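You operate a simulated robot arm through the tools that you are given. There is no shell and no other tool.

You run a simulated robot arm. Do the job below in one go: nothing can be reset, and whatever is moved stays where it is left.

JOB
Sweep the grit into the dustpan and tip it into the dust bin.
Fine: nothing lands beside; brush and pan go back. Set down upright: blue hand brush.

It is judged by the outcome, as a careful person would: the job done as asked, and still so three seconds after it is handed in. It fails if anything else is knocked over, pushed out of place, dropped, spilled or broken.

ROBOT AND FRAMES
A 7-joint arm with a two-finger parallel gripper, fixed in place. Base frame: the origin is at the foot of the arm, x ahead of it, y to its left, z up. Lengths are in mm, angles in degrees, forces in N, time in s.
With the tool pointing down near the work surface it reaches from about 100 to 920 mm from the base axis. Its first joint turns from -166.0 to 166.0 degrees. Payload 3.91 kg.
Tool frame: the origin (TCP) lies between the finger pads and is the grasp point; the fingertips stand 30 mm ahead of it; z points along the fingers, y is the line along which they close. The gripper opens to 110 mm. The fingers are 20 mm wide and 10 mm thick; the gripper's body (48 by 112 mm) begins 55 mm behind the TCP.
Orientation is told as [roll, pitch, yaw] about the base's x, y, z axes, in that order, counted from this pose: with the fingers straight down and closing along the base's y, the tool's x points along the base's -x, its y along +y and its z along -z.

CONTROLS
- The arm moves only by the tool servo_tool. Its argument "moves" is a list of rows, each a list of 7 numbers: the shift along the base's x, y, z in mm, then the turn, a rotation vector about the base's x, y, z in degrees, then the finger opening in mm, from 0 to 110. In form: [[dx, dy, dz, rx, ry, rz, hand], ...]. A call has 1 to 20 rows; each row shifts and turns the commanded pose from where the row before left it. Rows are played at 5 a second. More than 50 mm and 8.6 degrees between two rows, or a gripper value outside its range, and nothing of the call is played. A pose out of reach is approached as far as the arm can. The call stops where the force on the tool passes 40 N (or 10 N more than at its start, if that is more) or the arm is blocked; 0.2 s more then pass. The fingers move at their own pace (about 72 mm/s each) and stop on an object; they squeeze with about 23 N. The grip force told is the motor's: it shows also when the fingers shut on nothing. Time passes only in rows, and 0.2 s behind the last, so rows that do not move let the fingers close. The reply holds the time, the measured pose of the TCP, the force on the tool along the base axes, the opening and the grip force, in the units named above and with some noise, with the torque about the TCP (base axes, N m) and any sound that the robot's microphone picked up, and new pictures: "views" is both (left out), scene, wrist or none.
- Cameras (640 x 400 px; columns grow to the right, rows downward): "scene" is fixed at [208.5, 643.4, 1297]; the picture's right is [-0.66, -0.75, 0.00], its down [-0.37, 0.33, -0.87] and it looks along [0.65, -0.58, -0.50] (base axes); focal length 355 px, centre (320, 200). "wrist" rides on the gripper at [72, 17, -103] in the tool frame; the picture's right is [-0.23, 0.97, 0.00], its down [-0.76, -0.18, -0.62] and it looks along [-0.61, -0.14, 0.78] (tool axes); focal length 222 px, centre (320, 200). There is no depth. A picture from a camera that has moved, and an enlarged one, comes with that camera's place and axes in the base frame and with its lens. The place of the scene camera against the robot may be out by one fixed shift of up to 18 mm in any direction.
- lift_body(by): slides the trunk up (or, below 0, down) by that many mm; the arm rides with it, the base frame stays. It gives what a move gives, with no picture.
- zoom(camera, box): a new picture of the part [left, top, right, bottom] of that camera's present view, enlarged. The clock stands still meanwhile.
- sign_off(): hands the job in; it is judged then, once.

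Nothing tells you positions but the pictures and the camera data. Unless the task says otherwise, let go and move clear before handing in.

The tools are called after ">>>" as a command line: name --pt "numbers of a row" for each row, then --argument value for the rest, lists and objects as JSON in quotes. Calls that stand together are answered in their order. servo_tool: Moves the arm, as the interface text tells. Its arguments: {"type":"object","properties":{"moves":{"type":"array","items":{"type":"array","items":{"type":"number"}}},"views":{"type":"string","enum":["both","scene","wrist","none"]}},"required":["moves"]} The other tools are called the same way: lift_body (by) slides the trunk up or down; zoom (camera, box) takes an enlarged picture of a part of a camera's view; sign_off () hands the job in.

At the start:

```text
t: 0.0
tool_pos: [660.5, 93.8, 1003.8]
orientation: [0.0, 0.0, 0.1]
wrist_force: [-0.4, -0.4, -0.2]
ft_torque: [0.01, 0.01, -0.01]
grip_width: 110.5
grip_force: 0.0
trunk travel left (down, up): [-575.0, 107.0]
```

scene: 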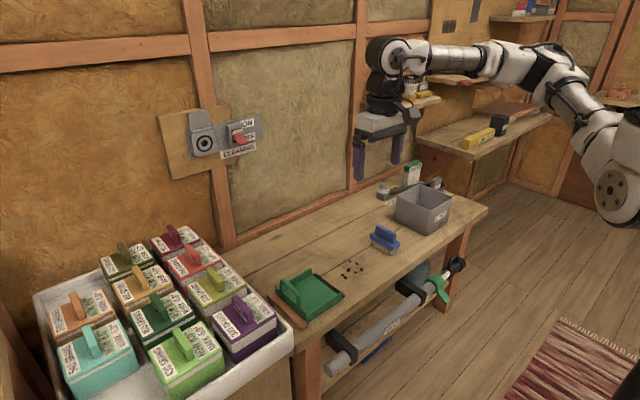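
wrist: 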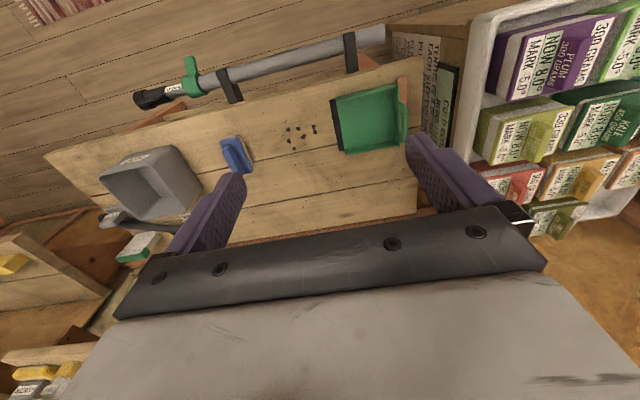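

I see a workbench with a green dustpan, a blue hand brush, some dark grit between them, and a grey bin. I'll look closer before moving.

>>> zoom --camera "scene" --box '[240, 160, 500, 340]'

>>> zoom --camera "wrist" --box '[80, 60, 460, 270]'

>>> zoom --camera "scene" --box '[260, 220, 420, 330]'

>>> zoom --camera "scene" --box '[150, 90, 290, 190]'

```text
2.22 times, centred on (370, 250) of scene
camera zoom: at [208.5, 643.4, 1297.0], right [-0.66, -0.75, 0.0], down [-0.37, 0.33, -0.87], along [0.65, -0.58, -0.5], focal length 790 px, centre (209, 89)
```

zoom: 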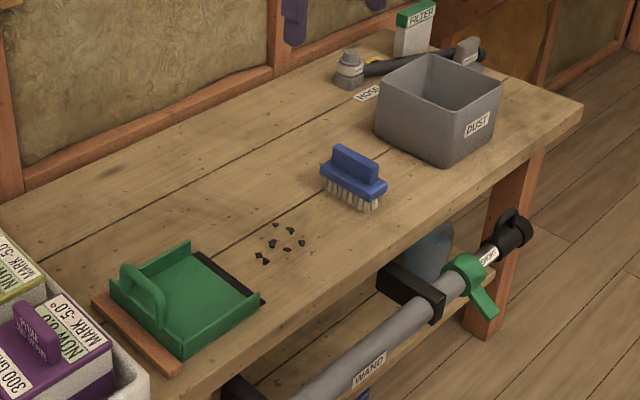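

```text
1.68 times, centred on (270, 165) of wrist
camera zoom: at [588.1, 111.1, 1107.2], right [0.23, 0.97, 0.0], down [0.76, -0.18, 0.62], along [0.61, -0.14, -0.78], focal length 374 px, centre (404, 259)
```

zoom: 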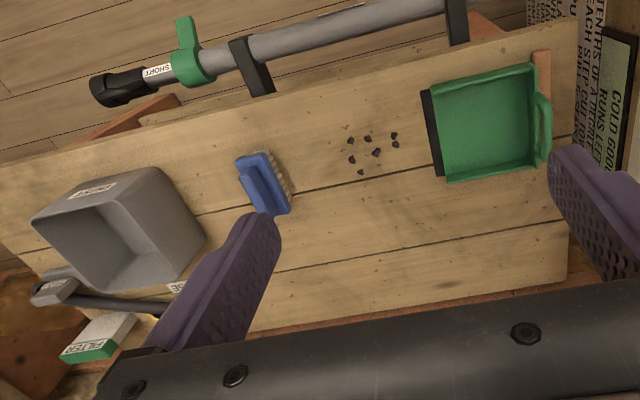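

```text
3.64 times, centred on (340, 275) of scene
camera zoom: at [208.5, 643.4, 1297.0], right [-0.66, -0.75, 0.0], down [-0.37, 0.33, -0.87], along [0.65, -0.58, -0.5], focal length 1292 px, centre (247, -73)
```

zoom: 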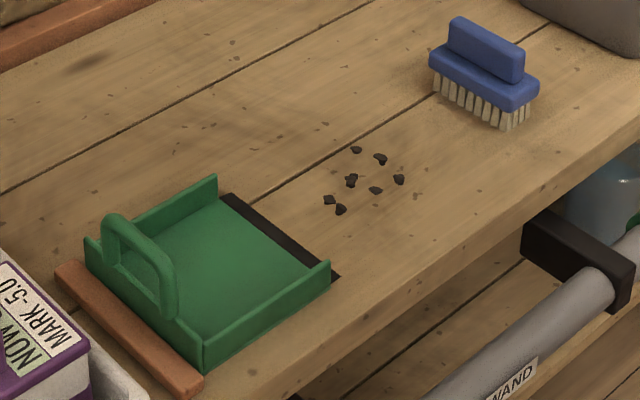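

```text
4.00 times, centred on (220, 140) of scene
camera zoom: at [208.5, 643.4, 1297.0], right [-0.66, -0.75, 0.0], down [-0.37, 0.33, -0.87], along [0.65, -0.58, -0.5], focal length 1421 px, centre (720, 440)
```

zoom: 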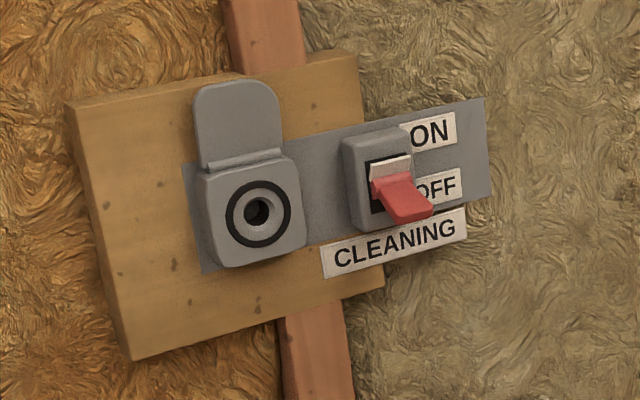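

The bench top looks to be around z≈540; the brush sits near (800,-180), grit near (800,5), the pan to its left with its lip facing the grit, the bin to the right. I'll move the wrist camera lower to triangulate these exactly.

>>> servo_tool --pt "-12 -8 -40 0 0 0 110" --pt "-12 -8 -40 0 0 0 110" --pt "-12 -8 -40 0 0 0 110" --pt "-12 -8 -40 0 0 0 110" --pt "-12 -8 -40 0 0 0 110" --pt "0 0 0 0 0 0 110" --views "both"

```text
t: 1.4
tool_pos: [598.8, 53.0, 802.3]
orientation: [0.1, 0.0, 0.0]
wrist_force: [0.1, 0.3, 0.0]
ft_torque: [0.02, 0.0, 0.0]
grip_width: 109.8
grip_force: 0.0
trunk travel left (down, up): [-575.0, 107.0]
camera wrist: at [526.7, 70.3, 906.2], right [0.23, 0.97, 0.0], down [0.76, -0.18, 0.62], along [0.61, -0.14, -0.78], focal length 222 px, centre (320, 200)
```

scene: 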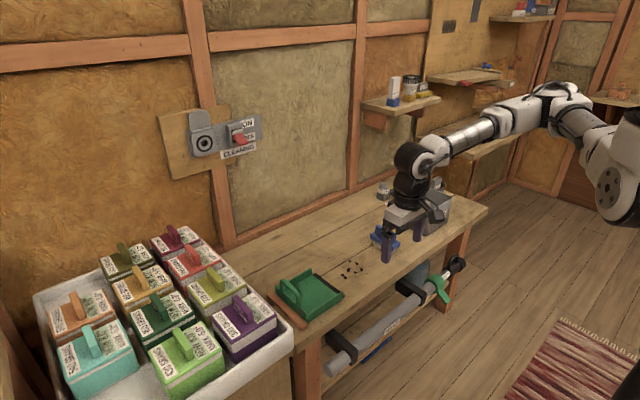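
wrist: 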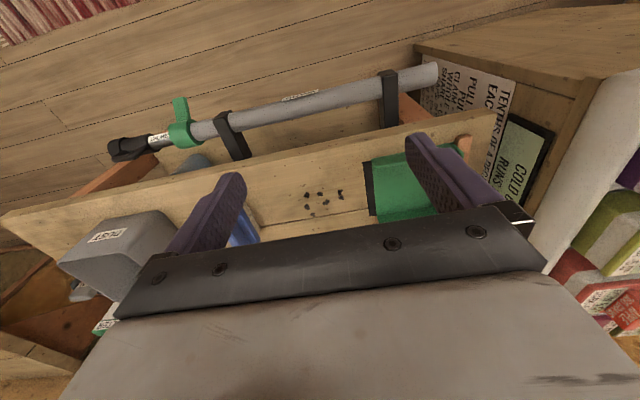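

The wrist camera now views the grit near its centre; I'll enlarge to measure it and the pan.

>>> zoom --camera "wrist" --box '[240, 140, 480, 290]'

>>> zoom --camera "wrist" --box '[50, 120, 290, 270]'

```text
2.67 times, centred on (360, 215) of wrist
camera zoom: at [526.7, 70.3, 906.2], right [0.23, 0.97, 0.0], down [0.76, -0.18, 0.62], along [0.61, -0.14, -0.78], focal length 592 px, centre (213, 160)
```

zoom: 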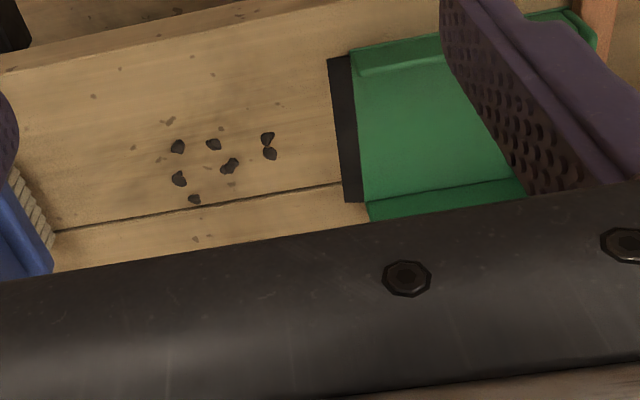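

```text
2.67 times, centred on (170, 195) of wrist
camera zoom: at [526.7, 70.3, 906.2], right [0.23, 0.97, 0.0], down [0.76, -0.18, 0.62], along [0.61, -0.14, -0.78], focal length 592 px, centre (720, 213)
```

zoom: 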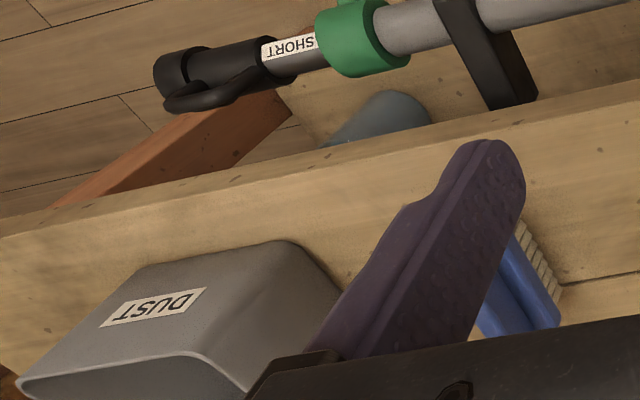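

The bench top is at about z≈567, the grit spans roughly x 780–822, y −10–53, and the pan lip lies near y≈100. Next I look at the brush and the bin from closer.

>>> servo_tool --pt "20 -50 0 0 0 0 110" --pt "20 -50 0 0 0 0 110" --pt "20 -50 0 0 0 0 110" --pt "20 -50 -10 0 0 0 110" --pt "0 0 0 0 0 0 110" --views "wrist"

>>> zoom --camera "wrist" --box '[220, 120, 420, 245]'

>>> zoom --camera "scene" --box '[340, 160, 500, 260]'

```text
refused: row 1 steps farther than a row can; nothing moved
```

```text
3.20 times, centred on (320, 182) of wrist
camera zoom: at [526.7, 70.3, 906.2], right [0.23, 0.97, 0.0], down [0.76, -0.18, 0.62], along [0.61, -0.14, -0.78], focal length 711 px, centre (320, 256)
```

zoom: 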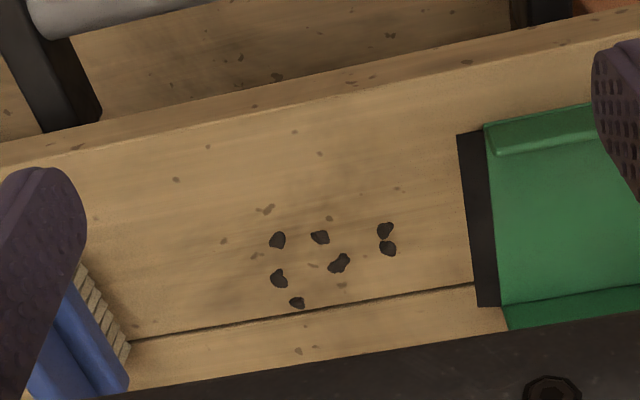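

```text
4.00 times, centred on (420, 210) of scene
camera zoom: at [208.5, 643.4, 1297.0], right [-0.66, -0.75, 0.0], down [-0.37, 0.33, -0.87], along [0.65, -0.58, -0.5], focal length 1421 px, centre (-80, 160)
```

zoom: 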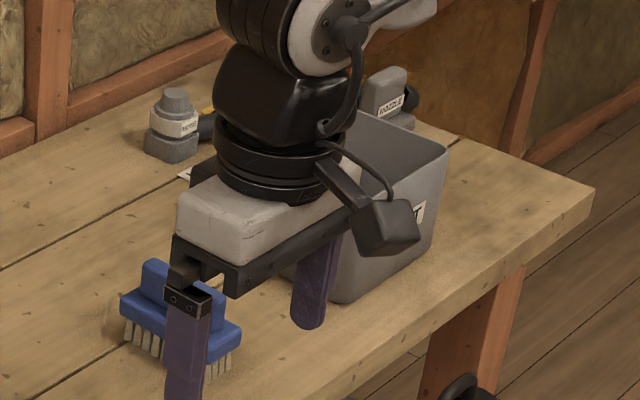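

The row was too long, so nothing moved; I'll repeat it in smaller steps to view the brush and bin.

>>> servo_tool --pt "16 -40 0 0 0 0 110" --pt "16 -40 0 0 0 0 110" --pt "16 -40 0 0 0 0 110" --pt "16 -40 0 0 0 0 110" --pt "16 -40 -10 0 0 0 110" --pt "0 0 0 0 0 0 110" --views "wrist"

>>> zoom --camera "wrist" --box '[220, 120, 420, 245]'

```text
t: 2.8
tool_pos: [680.5, -149.7, 794.5]
orientation: [0.1, 0.0, 0.0]
wrist_force: [-0.1, 1.0, -0.7]
ft_torque: [-0.02, -0.02, 0.0]
grip_width: 109.8
grip_force: 0.1
trunk travel left (down, up): [-575.0, 107.0]
camera wrist: at [608.2, -131.5, 897.8], right [0.23, 0.97, 0.0], down [0.76, -0.18, 0.62], along [0.61, -0.14, -0.78], focal length 222 px, centre (320, 200)
```

wrist: 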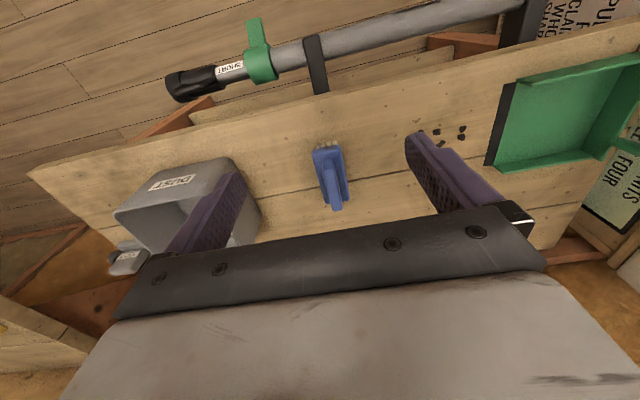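

```text
3.20 times, centred on (320, 182) of wrist
camera zoom: at [608.2, -131.5, 897.8], right [0.23, 0.97, 0.0], down [0.76, -0.18, 0.62], along [0.61, -0.14, -0.78], focal length 711 px, centre (320, 256)
```

zoom: 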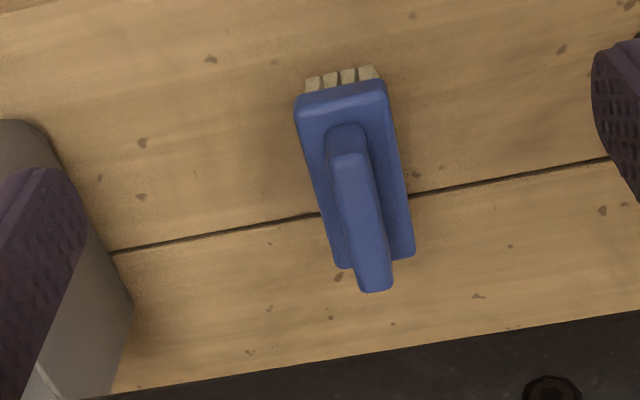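

The brush is aligned with x: block about 100×40 mm centred near (797,-155). Now I look at the pan and its handle.

>>> servo_tool --pt "-3 47 0 0 0 0 110" --pt "-3 47 0 0 0 0 110" --pt "-3 47 0 0 0 0 110" --pt "-3 47 0 0 0 0 110" --pt "-3 47 0 0 0 0 110" --pt "-3 47 0 0 0 0 110" --pt "-2 47 0 0 0 0 110" --pt "0 0 0 0 0 0 110" --views "wrist"

>>> zoom --camera "wrist" --box '[220, 110, 420, 235]'

```text
t: 4.6
tool_pos: [659.1, 181.6, 791.0]
orientation: [0.0, -0.1, 0.0]
wrist_force: [-0.4, 0.3, -0.8]
ft_torque: [-0.01, -0.01, 0.0]
grip_width: 110.2
grip_force: 0.0
trunk travel left (down, up): [-575.0, 107.0]
camera wrist: at [588.0, 198.6, 895.1], right [0.23, 0.97, 0.0], down [0.76, -0.18, 0.62], along [0.61, -0.14, -0.78], focal length 222 px, centre (320, 200)
```

wrist: 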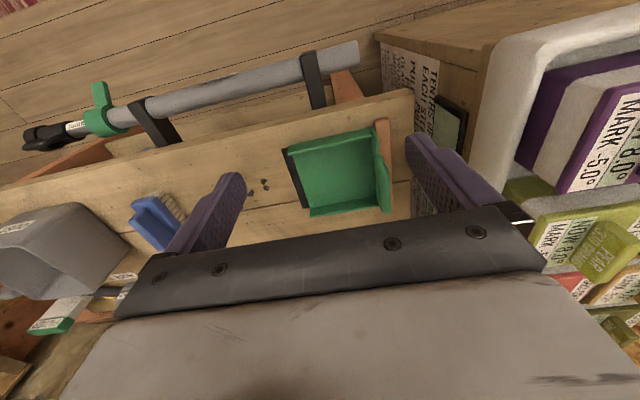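

```text
3.20 times, centred on (320, 172) of wrist
camera zoom: at [588.0, 198.6, 895.1], right [0.23, 0.97, 0.0], down [0.76, -0.18, 0.62], along [0.61, -0.14, -0.78], focal length 711 px, centre (320, 288)
```

zoom: 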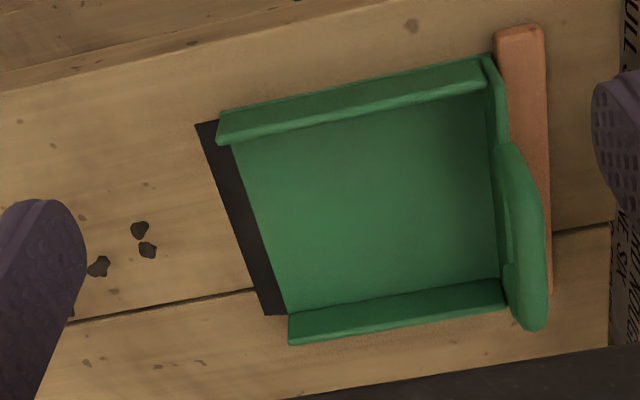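

The pan is x≈729–857, lip at y≈103, handle bar near (795,249,z≈622), and the pan rests against a batten. The brush's ridge handle is centred near (800,-155), top at about z≈636, so I go above it now.

>>> servo_tool --pt "17.6 -42 -8 0 0 0 60" --pt "17.6 -42 -8 0 0 0 60" --pt "17.6 -42 -8 0 0 0 60" --pt "17.6 -42 -8 0 0 0 60" --pt "17.6 -42 -8 0 0 0 60" --pt "17.6 -42 -8 0 0 0 60" --pt "17.6 -42 -8 0 0 0 60" --pt "17.6 -42 -8 0 0 0 60" --pt "0 0 0 0 0 0 60" --views "both"

>>> zoom --camera "wrist" --box '[220, 120, 420, 245]'

>>> zoom --camera "scene" --box '[320, 170, 480, 270]'

```text
t: 6.6
tool_pos: [801.0, -156.1, 730.1]
orientation: [0.1, 0.0, 0.0]
wrist_force: [0.4, 0.0, -0.8]
ft_torque: [-0.02, 0.03, -0.02]
grip_width: 60.1
grip_force: 0.0
trunk travel left (down, up): [-575.0, 107.0]
camera wrist: at [728.6, -137.6, 832.8], right [0.23, 0.97, 0.0], down [0.76, -0.18, 0.62], along [0.61, -0.14, -0.78], focal length 222 px, centre (320, 200)
```

scene: 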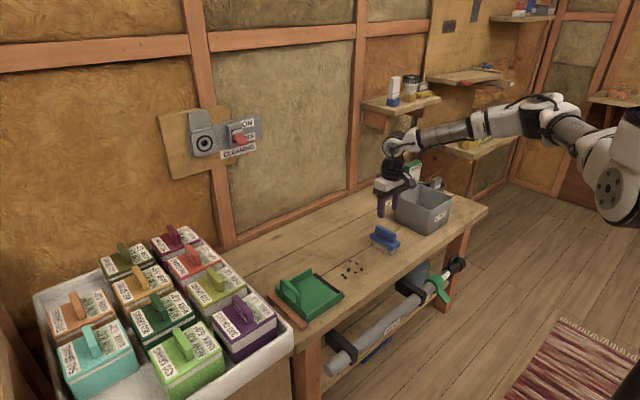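
wrist: 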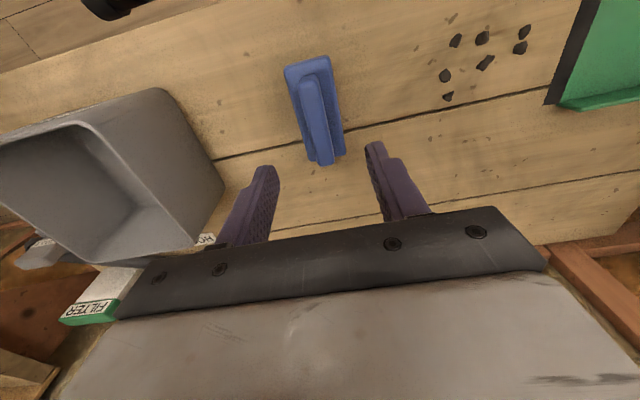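

```text
3.20 times, centred on (320, 182) of wrist
camera zoom: at [728.6, -137.6, 832.8], right [0.23, 0.97, 0.0], down [0.76, -0.18, 0.62], along [0.61, -0.14, -0.78], focal length 711 px, centre (320, 256)
```

zoom: 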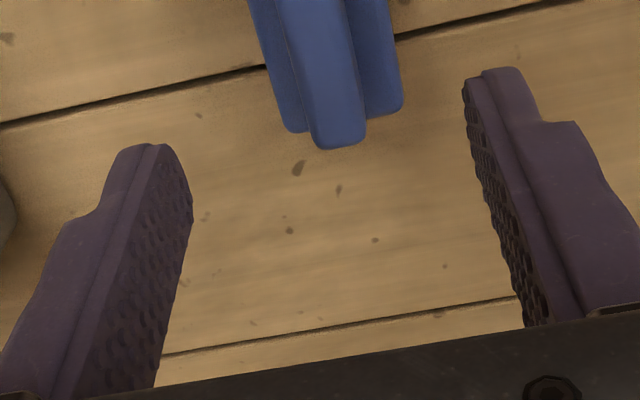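

```text
4.00 times, centred on (400, 220) of scene
camera zoom: at [208.5, 643.4, 1297.0], right [-0.66, -0.75, 0.0], down [-0.37, 0.33, -0.87], along [0.65, -0.58, -0.5], focal length 1421 px, centre (0, 120)
```

zoom: 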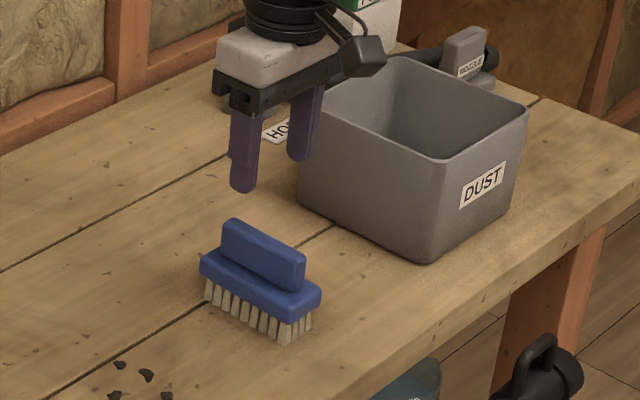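

I'm nearly above the brush; let me enlarge its upper part to fix its centre.

>>> zoom --camera "wrist" --box '[240, 40, 400, 180]'

>>> zoom --camera "wrist" --box '[400, 0, 640, 150]'

>>> zoom --camera "wrist" --box '[0, 60, 260, 290]'

```text
2.86 times, centred on (320, 110) of wrist
camera zoom: at [728.6, -137.6, 832.8], right [0.23, 0.97, 0.0], down [0.76, -0.18, 0.62], along [0.61, -0.14, -0.78], focal length 635 px, centre (320, 457)
```

zoom: 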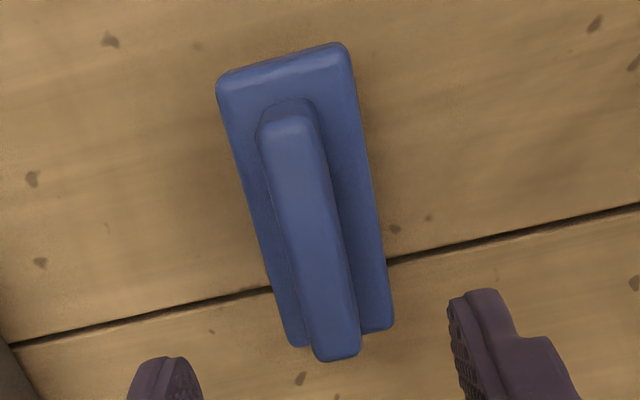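

```text
2.67 times, centred on (520, 75) of wrist
camera zoom: at [728.6, -137.6, 832.8], right [0.23, 0.97, 0.0], down [0.76, -0.18, 0.62], along [0.61, -0.14, -0.78], focal length 592 px, centre (-213, 533)
```

zoom: 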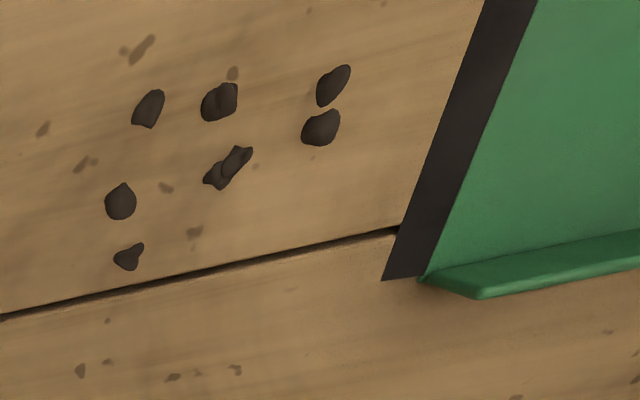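

```text
1.74 times, centred on (130, 175) of wrist
camera zoom: at [728.6, -137.6, 832.8], right [0.23, 0.97, 0.0], down [0.76, -0.18, 0.62], along [0.61, -0.14, -0.78], focal length 386 px, centre (650, 244)
```

zoom: 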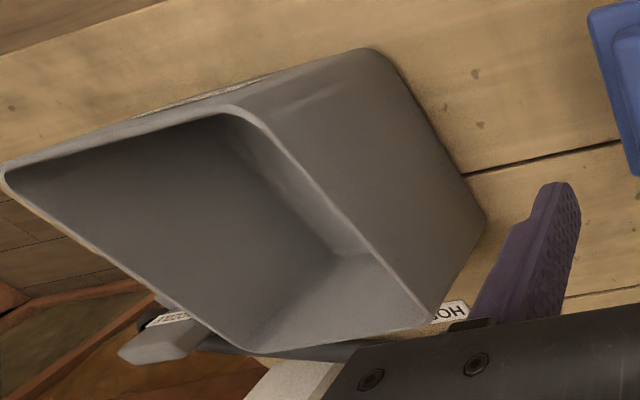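

The brush centre is at (802,-156) with its handle along x. I descend with the fingers straddling the ridge, tips stopping just above the block.

>>> servo_tool --pt "1 0 -30 0 0 0 60" --pt "0 0 -30 0 0 0 60" --pt "0 0 -20 0 0 0 60" --pt "0 0 -12 0 0 0 60" --pt "0 0 0 0 0 0 60" --views "both"

>>> zoom --camera "wrist" --box '[220, 120, 420, 245]'

>>> zoom --camera "scene" --box '[340, 190, 440, 260]'

```text
t: 7.8
tool_pos: [802.5, -152.1, 637.3]
orientation: [0.0, 0.0, 0.0]
wrist_force: [0.1, 0.2, 1.2]
ft_torque: [-0.01, -0.04, 0.01]
grip_width: 59.8
grip_force: 0.1
trunk travel left (down, up): [-575.0, 107.0]
camera wrist: at [730.7, -134.9, 740.9], right [0.23, 0.97, 0.0], down [0.76, -0.18, 0.62], along [0.61, -0.14, -0.78], focal length 222 px, centre (320, 200)
```

scene: 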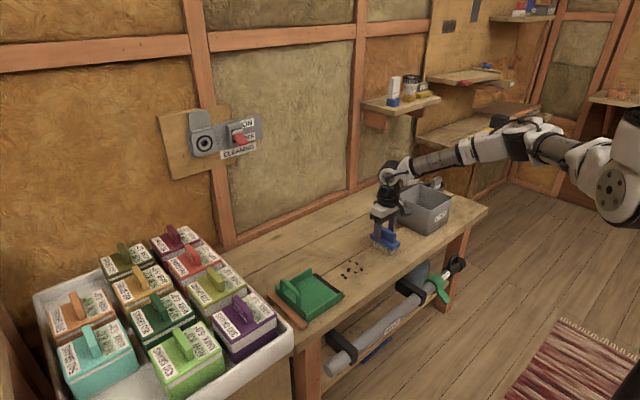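
wrist: 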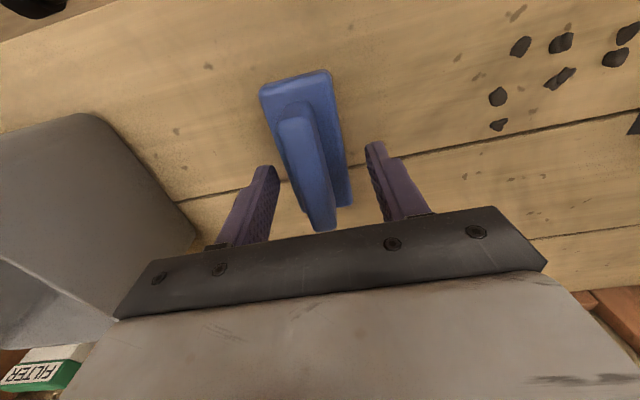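

```text
3.20 times, centred on (320, 182) of wrist
camera zoom: at [730.7, -134.9, 740.9], right [0.23, 0.97, 0.0], down [0.76, -0.18, 0.62], along [0.61, -0.14, -0.78], focal length 711 px, centre (320, 256)
```

zoom: 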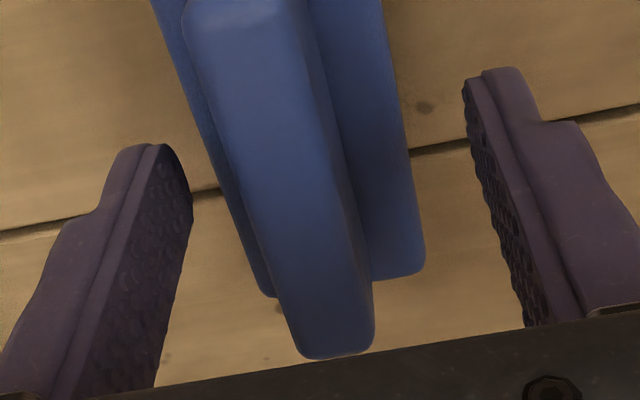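

```text
5.71 times, centred on (390, 225) of scene
camera zoom: at [208.5, 643.4, 1297.0], right [-0.66, -0.75, 0.0], down [-0.37, 0.33, -0.87], along [0.65, -0.58, -0.5], focal length 2030 px, centre (-80, 57)
```

zoom: 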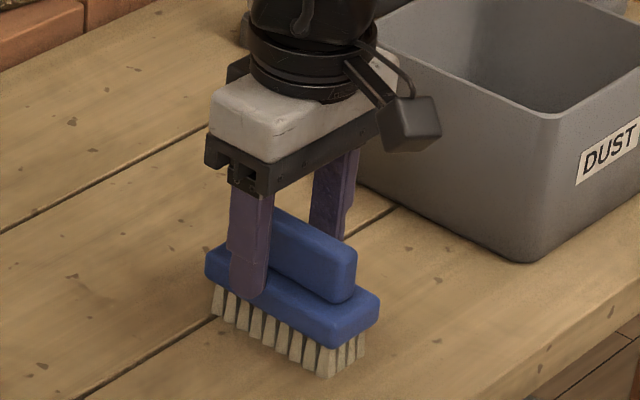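

The ridge sits about 4 mm to the −y side of the tool axis; I correct that and close the fingers on it.

>>> servo_tool --pt "0 -4 0 0 0 0 60" --pt "0 0 0 0 0 0 40" --pt "0 0 0 0 0 0 24" --pt "0 0 0 0 0 0 10" --pt "0 0 0 0 0 0 5" --pt "0 0 0 0 0 0 5" --pt "0 0 0 0 0 0 5" --views "both"

>>> zoom --camera "wrist" --box '[220, 60, 420, 245]'

>>> zoom --camera "scene" --box '[340, 190, 440, 260]'

```text
t: 9.4
tool_pos: [802.2, -156.6, 637.1]
orientation: [0.1, 0.0, 0.0]
wrist_force: [-0.8, -0.9, -0.6]
ft_torque: [-0.03, 0.01, -0.01]
grip_width: 17.6
grip_force: 22.8
trunk travel left (down, up): [-575.0, 107.0]
camera wrist: at [730.4, -139.4, 741.1], right [0.23, 0.97, 0.0], down [0.76, -0.18, 0.62], along [0.61, -0.14, -0.78], focal length 222 px, centre (320, 200)
```

scene: 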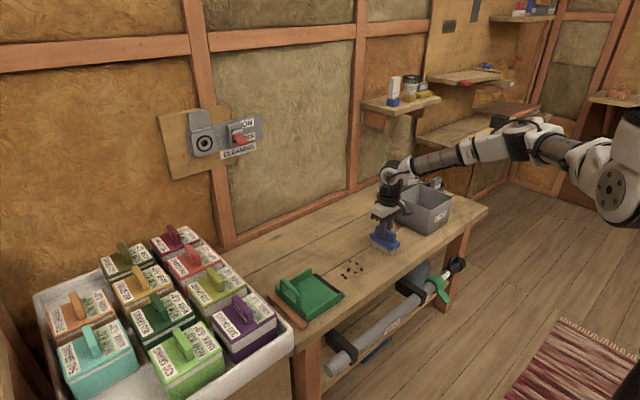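
wrist: 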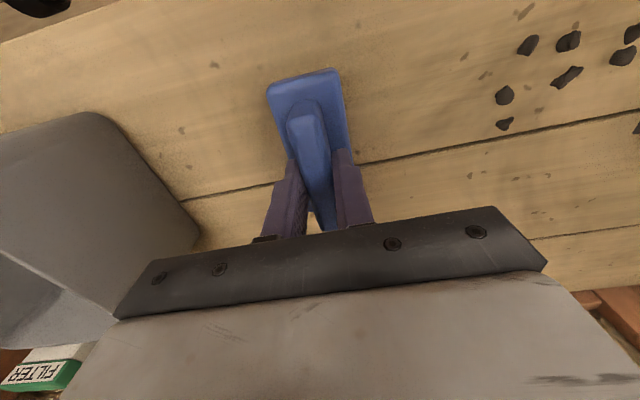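

```text
2.16 times, centred on (320, 152) of wrist
camera zoom: at [730.4, -139.4, 741.1], right [0.23, 0.97, 0.0], down [0.76, -0.18, 0.62], along [0.61, -0.14, -0.78], focal length 480 px, centre (320, 303)
```

zoom: 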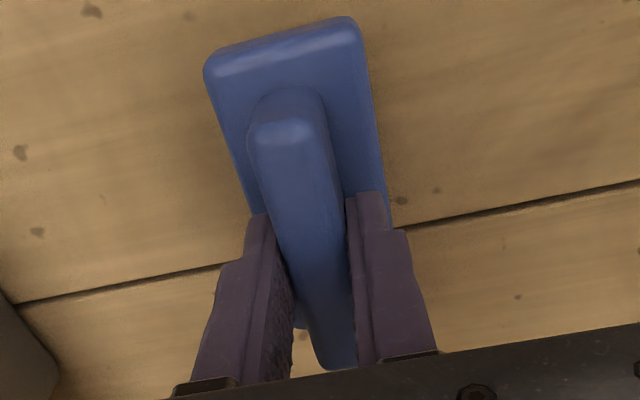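

```text
5.71 times, centred on (390, 225) of scene
camera zoom: at [208.5, 643.4, 1297.0], right [-0.66, -0.75, 0.0], down [-0.37, 0.33, -0.87], along [0.65, -0.58, -0.5], focal length 2030 px, centre (-80, 57)
```

zoom: 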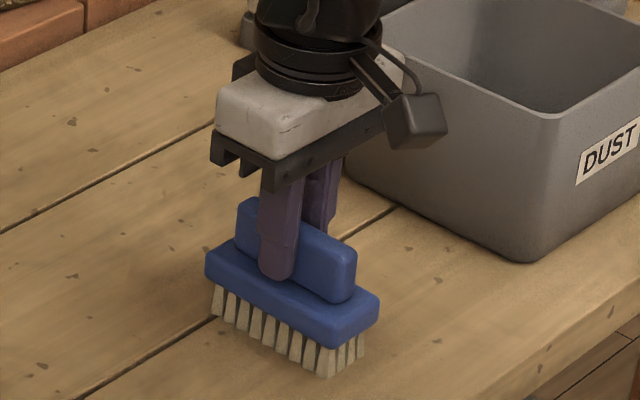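

The brush is held firmly by its ridge (17.6 mm). I raise it a hair, align it with the pan's centre line, and bring it up to the grit.

>>> servo_tool --pt "0 0 1 0 0 0 5" --pt "-2 15 0 0 0 0 5" --pt "-2 15 0 0 0 0 5" --pt "-2 15 0 0 0 0 5" --pt "-1 15 0 0 0 0 5" --pt "0 15 0 0 0 0 5" --pt "0 15 0 0 0 0 5" --pt "0 10 0 0 0 0 5" --pt "0 8 0 0 0 0 5" --pt "0 8 0 0 0 0 5" --pt "0 8 0 0 0 0 5" --pt "0 8 0 0 0 0 5" --pt "0 8 0 0 0 0 5" --views "both"

>>> zoom --camera "wrist" --box '[220, 20, 540, 220]'

>>> zoom --camera "scene" --box '[270, 200, 430, 320]'

```text
t: 12.2
tool_pos: [795.1, -17.6, 638.7]
orientation: [0.1, -0.1, 0.0]
wrist_force: [0.0, 0.0, -0.9]
ft_torque: [-0.02, 0.01, 0.01]
grip_width: 17.7
grip_force: 23.3
trunk travel left (down, up): [-575.0, 107.0]
camera wrist: at [722.9, 0.5, 742.1], right [0.23, 0.97, 0.0], down [0.76, -0.18, 0.62], along [0.61, -0.14, -0.78], focal length 222 px, centre (320, 200)
```

scene: 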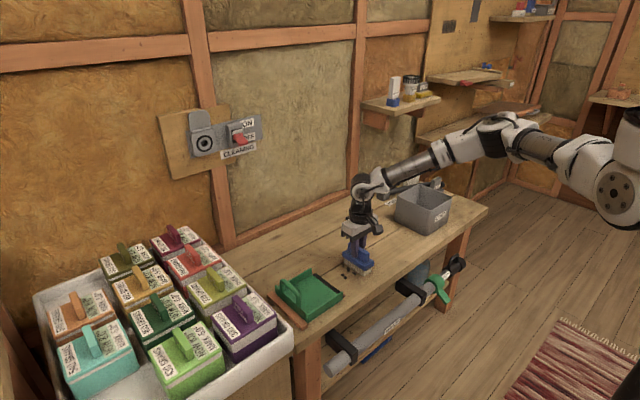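
wrist: 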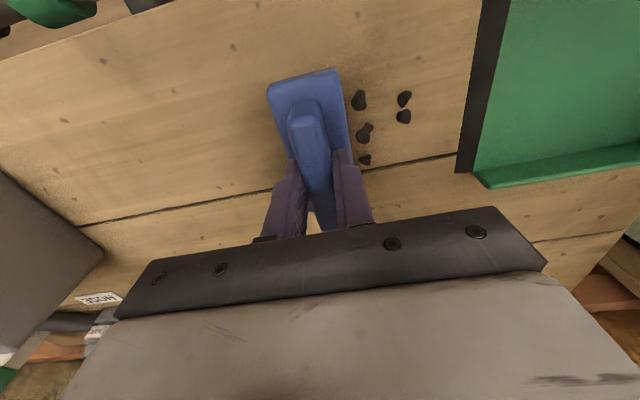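

```text
2.00 times, centred on (380, 120) of wrist
camera zoom: at [722.9, 0.5, 742.1], right [0.23, 0.97, 0.0], down [0.76, -0.18, 0.62], along [0.61, -0.14, -0.78], focal length 444 px, centre (200, 360)
```

zoom: 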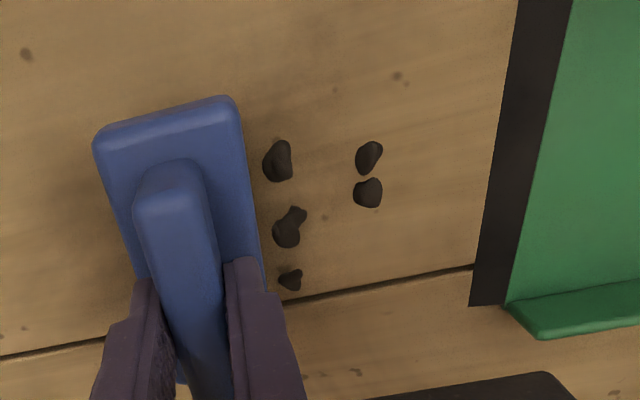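

```text
3.33 times, centred on (350, 260) of scene
camera zoom: at [208.5, 643.4, 1297.0], right [-0.66, -0.75, 0.0], down [-0.37, 0.33, -0.87], along [0.65, -0.58, -0.5], focal length 1184 px, centre (220, 0)
```

zoom: 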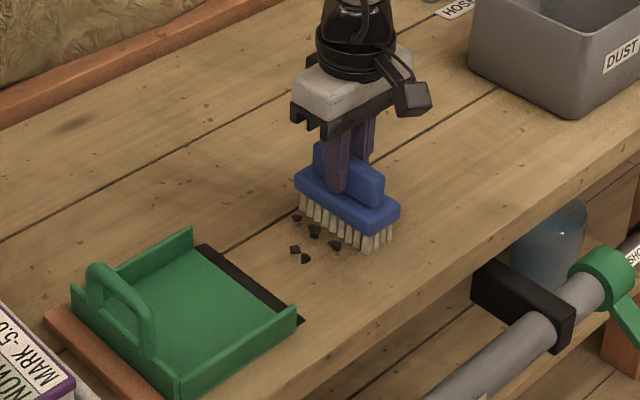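

The grit is collecting ahead of the bristles. I keep sweeping slowly toward the lip.

>>> servo_tool --pt "0 8 0 0 0 0 5" --pt "0 8 0 0 0 0 5" --pt "0 8 0 0 0 0 5" --pt "0 8 0 0 0 0 5" --pt "0 8 0 0 0 0 5" --pt "0 8 0 0 0 0 5" --pt "0 8 0 0 0 0 5" --pt "0 8 0 0 0 0 5" --pt "0 8 0 0 0 0 5" --pt "0 4 0 0 0 0 5" --views "both"

>>> zoom --camera "wrist" --box '[240, 20, 480, 220]'

>>> zoom --camera "scene" --box '[270, 220, 400, 320]'

```text
t: 14.4
tool_pos: [795.2, 58.3, 638.2]
orientation: [-0.1, 0.0, 0.0]
wrist_force: [0.3, 0.1, 0.7]
ft_torque: [0.01, 0.02, 0.01]
grip_width: 17.5
grip_force: 23.4
trunk travel left (down, up): [-575.0, 107.0]
camera wrist: at [723.2, 76.0, 741.6], right [0.23, 0.97, 0.0], down [0.76, -0.18, 0.62], along [0.61, -0.14, -0.78], focal length 222 px, centre (320, 200)
```

scene: 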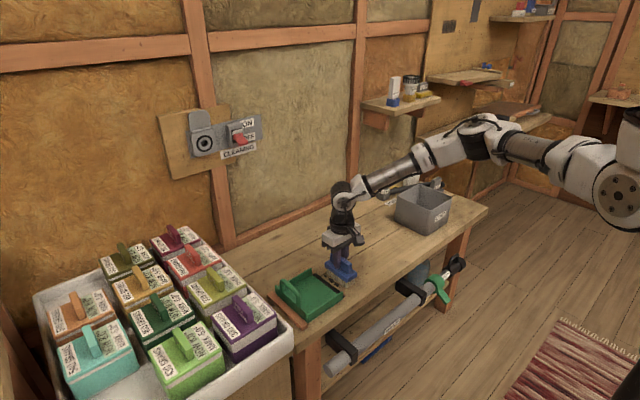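
wrist: 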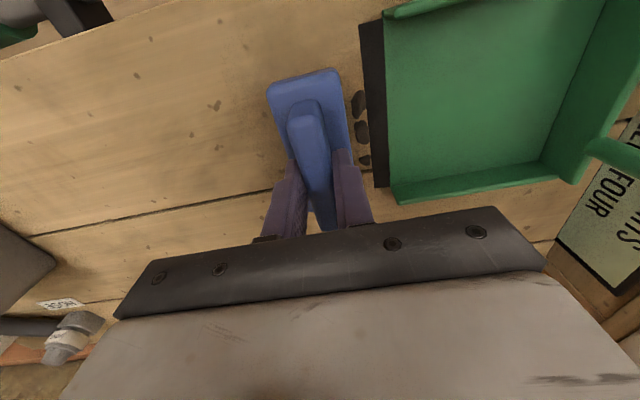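

```text
2.00 times, centred on (360, 120) of wrist
camera zoom: at [723.2, 76.0, 741.6], right [0.23, 0.97, 0.0], down [0.76, -0.18, 0.62], along [0.61, -0.14, -0.78], focal length 444 px, centre (240, 360)
```

zoom: 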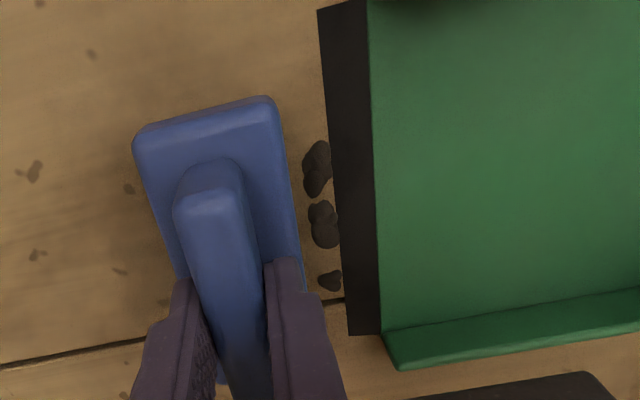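

```text
4.00 times, centred on (335, 270) of scene
camera zoom: at [208.5, 643.4, 1297.0], right [-0.66, -0.75, 0.0], down [-0.37, 0.33, -0.87], along [0.65, -0.58, -0.5], focal length 1421 px, centre (260, -80)
```

zoom: 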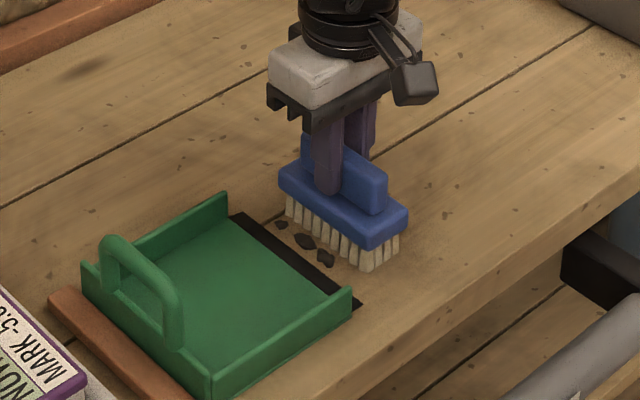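

Grit is lined up right at the lip (y≈100). I push on over it, lifting the brush by 2–3 mm as it crosses.

>>> servo_tool --pt "0 6 0 0 0 0 5" --pt "0 6 0 0 0 0 5" --pt "0 5 0.7 0 0 0 5" --pt "0 5 0.7 0 0 0 5" --pt "0 5 0.6 0 0 0 5" --pt "0 5 0.5 0 0 0 5" --views "both"

>>> zoom --camera "wrist" --box '[240, 20, 480, 220]'

>>> zoom --camera "scene" --box '[270, 220, 400, 320]'

```text
t: 15.8
tool_pos: [794.1, 90.7, 641.4]
orientation: [0.0, 0.1, 0.0]
wrist_force: [-0.3, 0.3, -2.1]
ft_torque: [-0.02, -0.03, -0.02]
grip_width: 17.6
grip_force: 23.0
trunk travel left (down, up): [-575.0, 107.0]
camera wrist: at [722.9, 107.6, 744.8], right [0.23, 0.97, 0.0], down [0.76, -0.18, 0.62], along [0.61, -0.14, -0.78], focal length 222 px, centre (320, 200)
```

scene: 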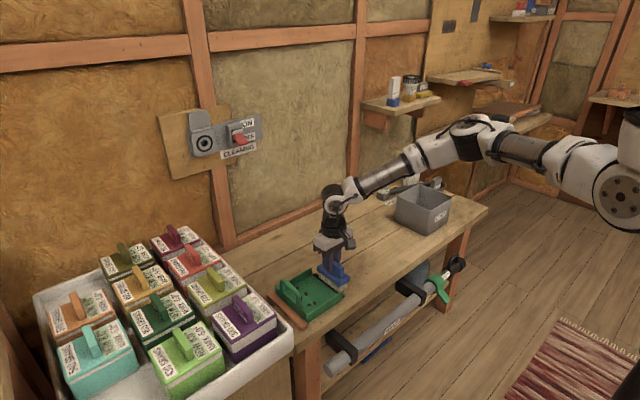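
wrist: 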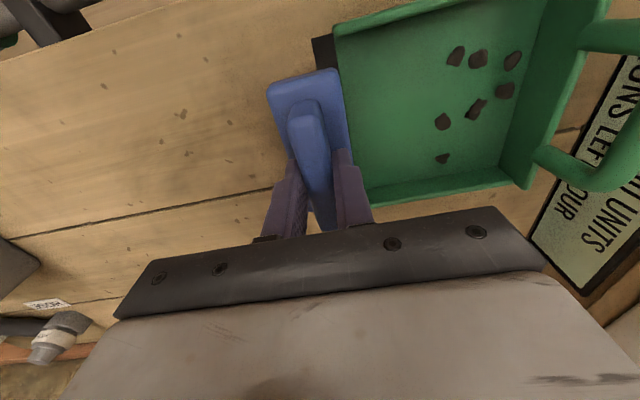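

```text
2.00 times, centred on (360, 120) of wrist
camera zoom: at [722.9, 107.6, 744.8], right [0.23, 0.97, 0.0], down [0.76, -0.18, 0.62], along [0.61, -0.14, -0.78], focal length 444 px, centre (240, 360)
```

zoom: 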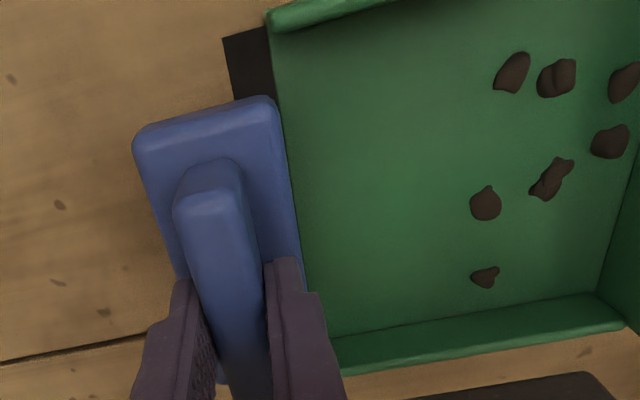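

```text
4.00 times, centred on (335, 270) of scene
camera zoom: at [208.5, 643.4, 1297.0], right [-0.66, -0.75, 0.0], down [-0.37, 0.33, -0.87], along [0.65, -0.58, -0.5], focal length 1421 px, centre (260, -80)
```

zoom: 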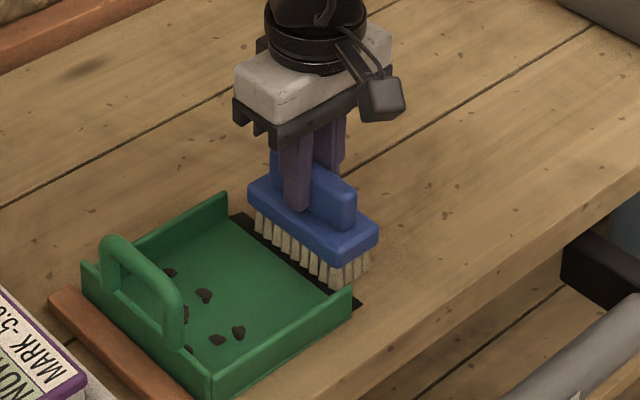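

All the grit (seven pieces, as counted before) is now well inside the pan. I lift the brush and carry it back to its starting place.

>>> servo_tool --pt "0 0 15 0 0 0 5" --pt "0 0 25 0 0 0 5" --pt "0 -30 0 0 0 0 5" --pt "1 -40 0 0 0 0 5" --pt "2 -40 0 0 0 0 5" --pt "2 -40 0 0 0 0 5" --pt "2 -40 0 0 0 0 5" --pt "0 -40 0 0 0 0 5" --pt "0 -18 0 0 0 0 5" --pt "0 0 0 0 0 0 5" --views "both"

>>> zoom --camera "scene" --box '[260, 210, 420, 310]'

```text
t: 18.0
tool_pos: [800.3, -157.0, 680.2]
orientation: [0.1, 0.0, 0.0]
wrist_force: [-0.3, -0.9, -0.6]
ft_torque: [-0.01, -0.02, -0.01]
grip_width: 17.9
grip_force: 22.9
trunk travel left (down, up): [-575.0, 107.0]
camera wrist: at [729.2, -140.2, 784.5], right [0.23, 0.97, 0.0], down [0.76, -0.18, 0.62], along [0.61, -0.14, -0.78], focal length 222 px, centre (320, 200)
```

scene: 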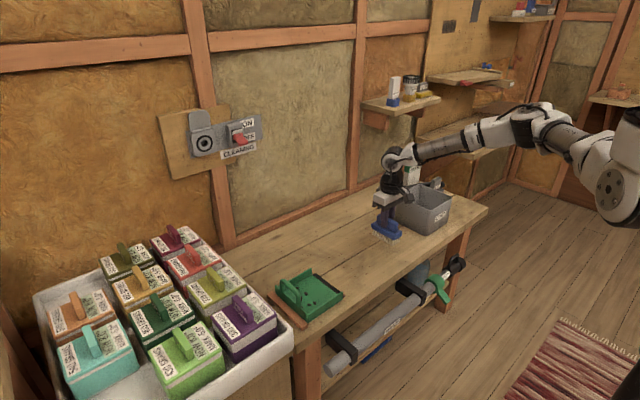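
wrist: 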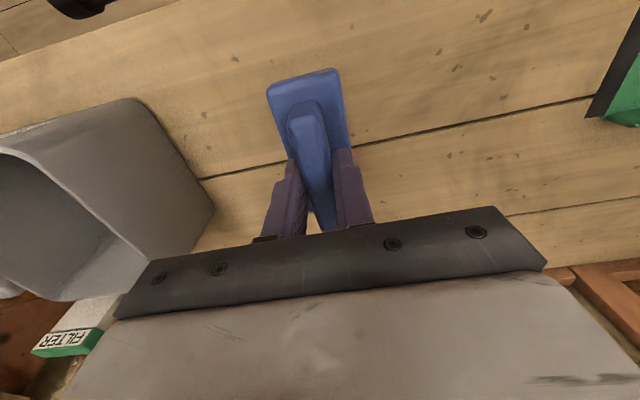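

```text
4.00 times, centred on (340, 260) of scene
camera zoom: at [208.5, 643.4, 1297.0], right [-0.66, -0.75, 0.0], down [-0.37, 0.33, -0.87], along [0.65, -0.58, -0.5], focal length 1421 px, centre (240, -40)
```

zoom: 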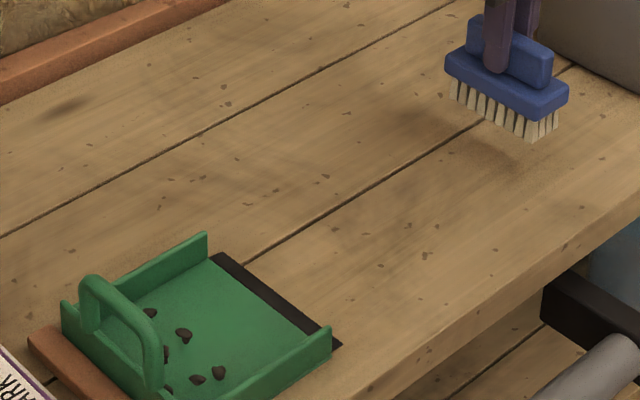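

The bench between brush and pan is clean. I lower the brush onto its original spot and release it.

>>> servo_tool --pt "0 0 -20 0 0 0 5" --pt "0 0 -15 0 0 0 5" --pt "0 0 -6 0 0 0 5" --pt "0 0 -2.4 0 0 0 5" --pt "0 0 0 0 0 0 5" --pt "0 0 0 0 0 0 22" --pt "0 0 0 0 0 0 40" --pt "0 0 0 0 0 0 50" --views "both"

>>> zoom --camera "scene" --box '[340, 190, 440, 260]'

```text
t: 19.8
tool_pos: [802.3, -158.0, 638.2]
orientation: [0.0, 0.1, 0.1]
wrist_force: [0.2, 0.3, -0.6]
ft_torque: [0.0, 0.03, -0.04]
grip_width: 49.8
grip_force: 0.1
trunk travel left (down, up): [-575.0, 107.0]
camera wrist: at [729.7, -139.7, 741.4], right [0.23, 0.97, 0.0], down [0.76, -0.18, 0.62], along [0.61, -0.14, -0.78], focal length 222 px, centre (320, 200)
```

scene: 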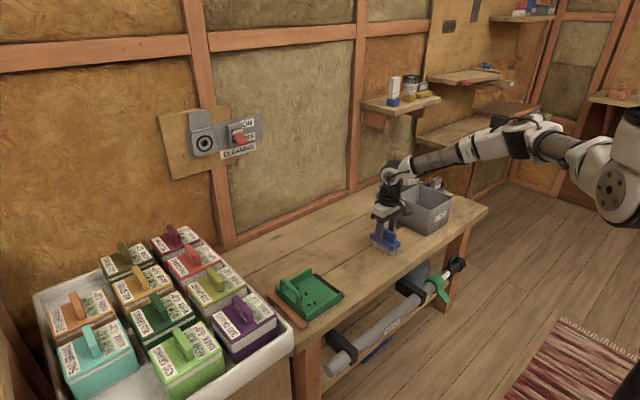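
wrist: 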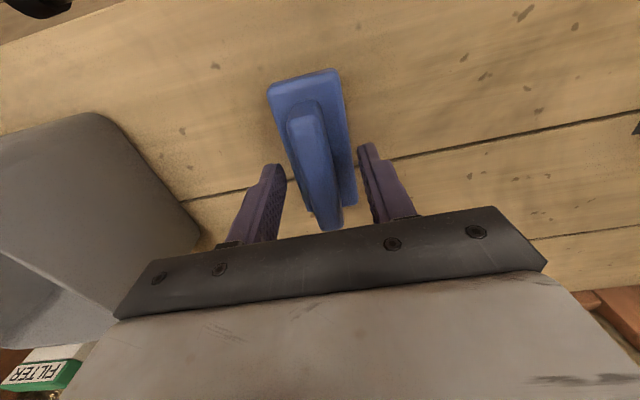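

```text
5.71 times, centred on (390, 225) of scene
camera zoom: at [208.5, 643.4, 1297.0], right [-0.66, -0.75, 0.0], down [-0.37, 0.33, -0.87], along [0.65, -0.58, -0.5], focal length 2030 px, centre (-80, 57)
```

zoom: 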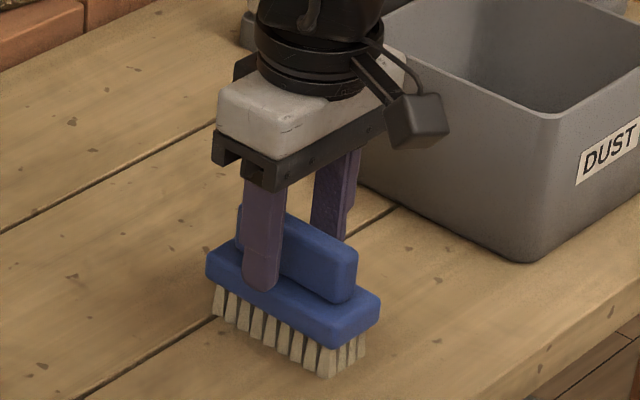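

The brush is back where it was. Before taking the pan I rehearse, empty-handed and high up, the tipping pose over the bin (opening about x 743–875, y −433–−308, rim z≈680), and view the bin on the way.

>>> servo_tool --pt "0 0 30 0 0 0 50" --pt "0 0 40 0 0 0 50" --pt "0 0 45 0 0 0 50" --pt "0 0 45 0 0 0 50" --pt "0 0 45 0 0 0 50" --pt "0 0 40 0 0 0 50" --pt "0 -40 0 0 0 0 50" --pt "0 -40 0 0 0 0 50" --pt "2 -40 0 0 0 0 50" --pt "0 -35 0 0 0 0 50" --pt "0 0 0 0 0 0 50" --views "both"

>>> zoom --camera "scene" --box '[360, 140, 500, 260]'

```text
t: 22.2
tool_pos: [804.7, -277.0, 883.8]
orientation: [0.0, 0.1, 0.0]
wrist_force: [-0.7, 0.4, 0.5]
ft_torque: [0.02, 0.03, -0.03]
grip_width: 50.2
grip_force: 0.0
out of reach, approached as far as the arm can: row 10
trunk travel left (down, up): [-575.0, 107.0]
camera wrist: at [732.0, -260.1, 986.7], right [0.23, 0.97, 0.0], down [0.76, -0.18, 0.62], along [0.61, -0.14, -0.78], focal length 222 px, centre (320, 200)
```

scene: 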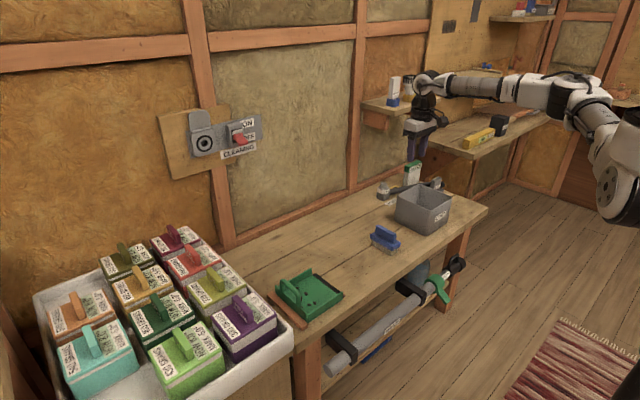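
wrist: 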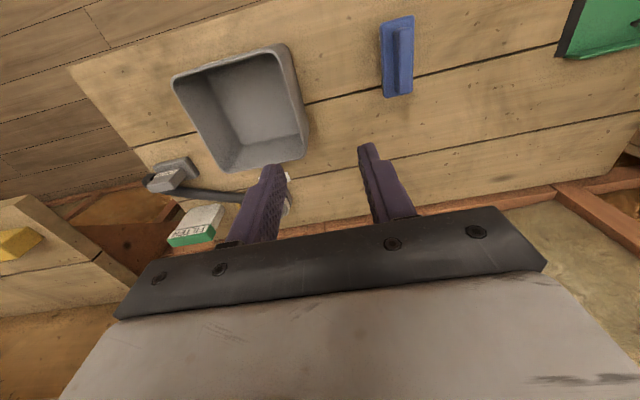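

```text
3.33 times, centred on (430, 200) of scene
camera zoom: at [208.5, 643.4, 1297.0], right [-0.66, -0.75, 0.0], down [-0.37, 0.33, -0.87], along [0.65, -0.58, -0.5], focal length 1184 px, centre (-47, 200)
```

zoom: 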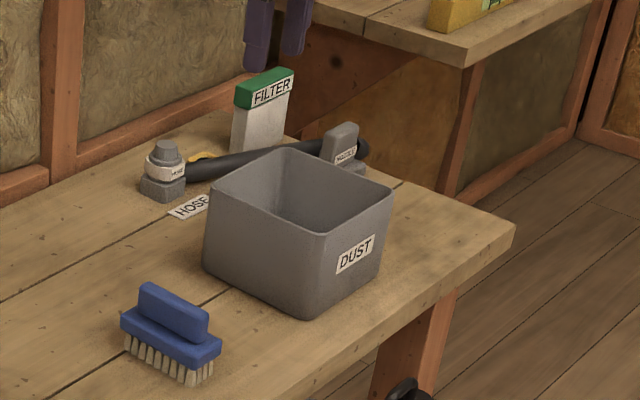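

The tool runs out of reach tipping toward −y, so I'll raise the trunk and rehearse tipping with the pan's lip turned toward the robot (yaw −90°), which keeps the wrist closer in.

>>> servo_tool --pt "-30 30 0 0 0 0 50" --pt "-30 30 -20 0 0 0 50" --pt "-30 30 -20 0 0 0 50" --pt "0 0 0 0 0 0 50" --views "none"

>>> lift_body --by 90

```text
t: 23.2
tool_pos: [711.7, -186.3, 841.2]
orientation: [0.0, 0.0, 0.0]
wrist_force: [-0.2, -0.3, 0.4]
ft_torque: [-0.01, 0.02, 0.0]
grip_width: 50.4
grip_force: 0.0
trunk travel left (down, up): [-575.0, 107.0]
```

```text
t: 24.4
tool_pos: [712.8, -186.6, 932.1]
orientation: [0.0, 0.0, -0.1]
wrist_force: [0.5, 0.1, -0.3]
ft_torque: [0.02, 0.03, 0.02]
grip_width: 50.2
grip_force: 0.0
trunk travel left (down, up): [-665.0, 17.0]
```

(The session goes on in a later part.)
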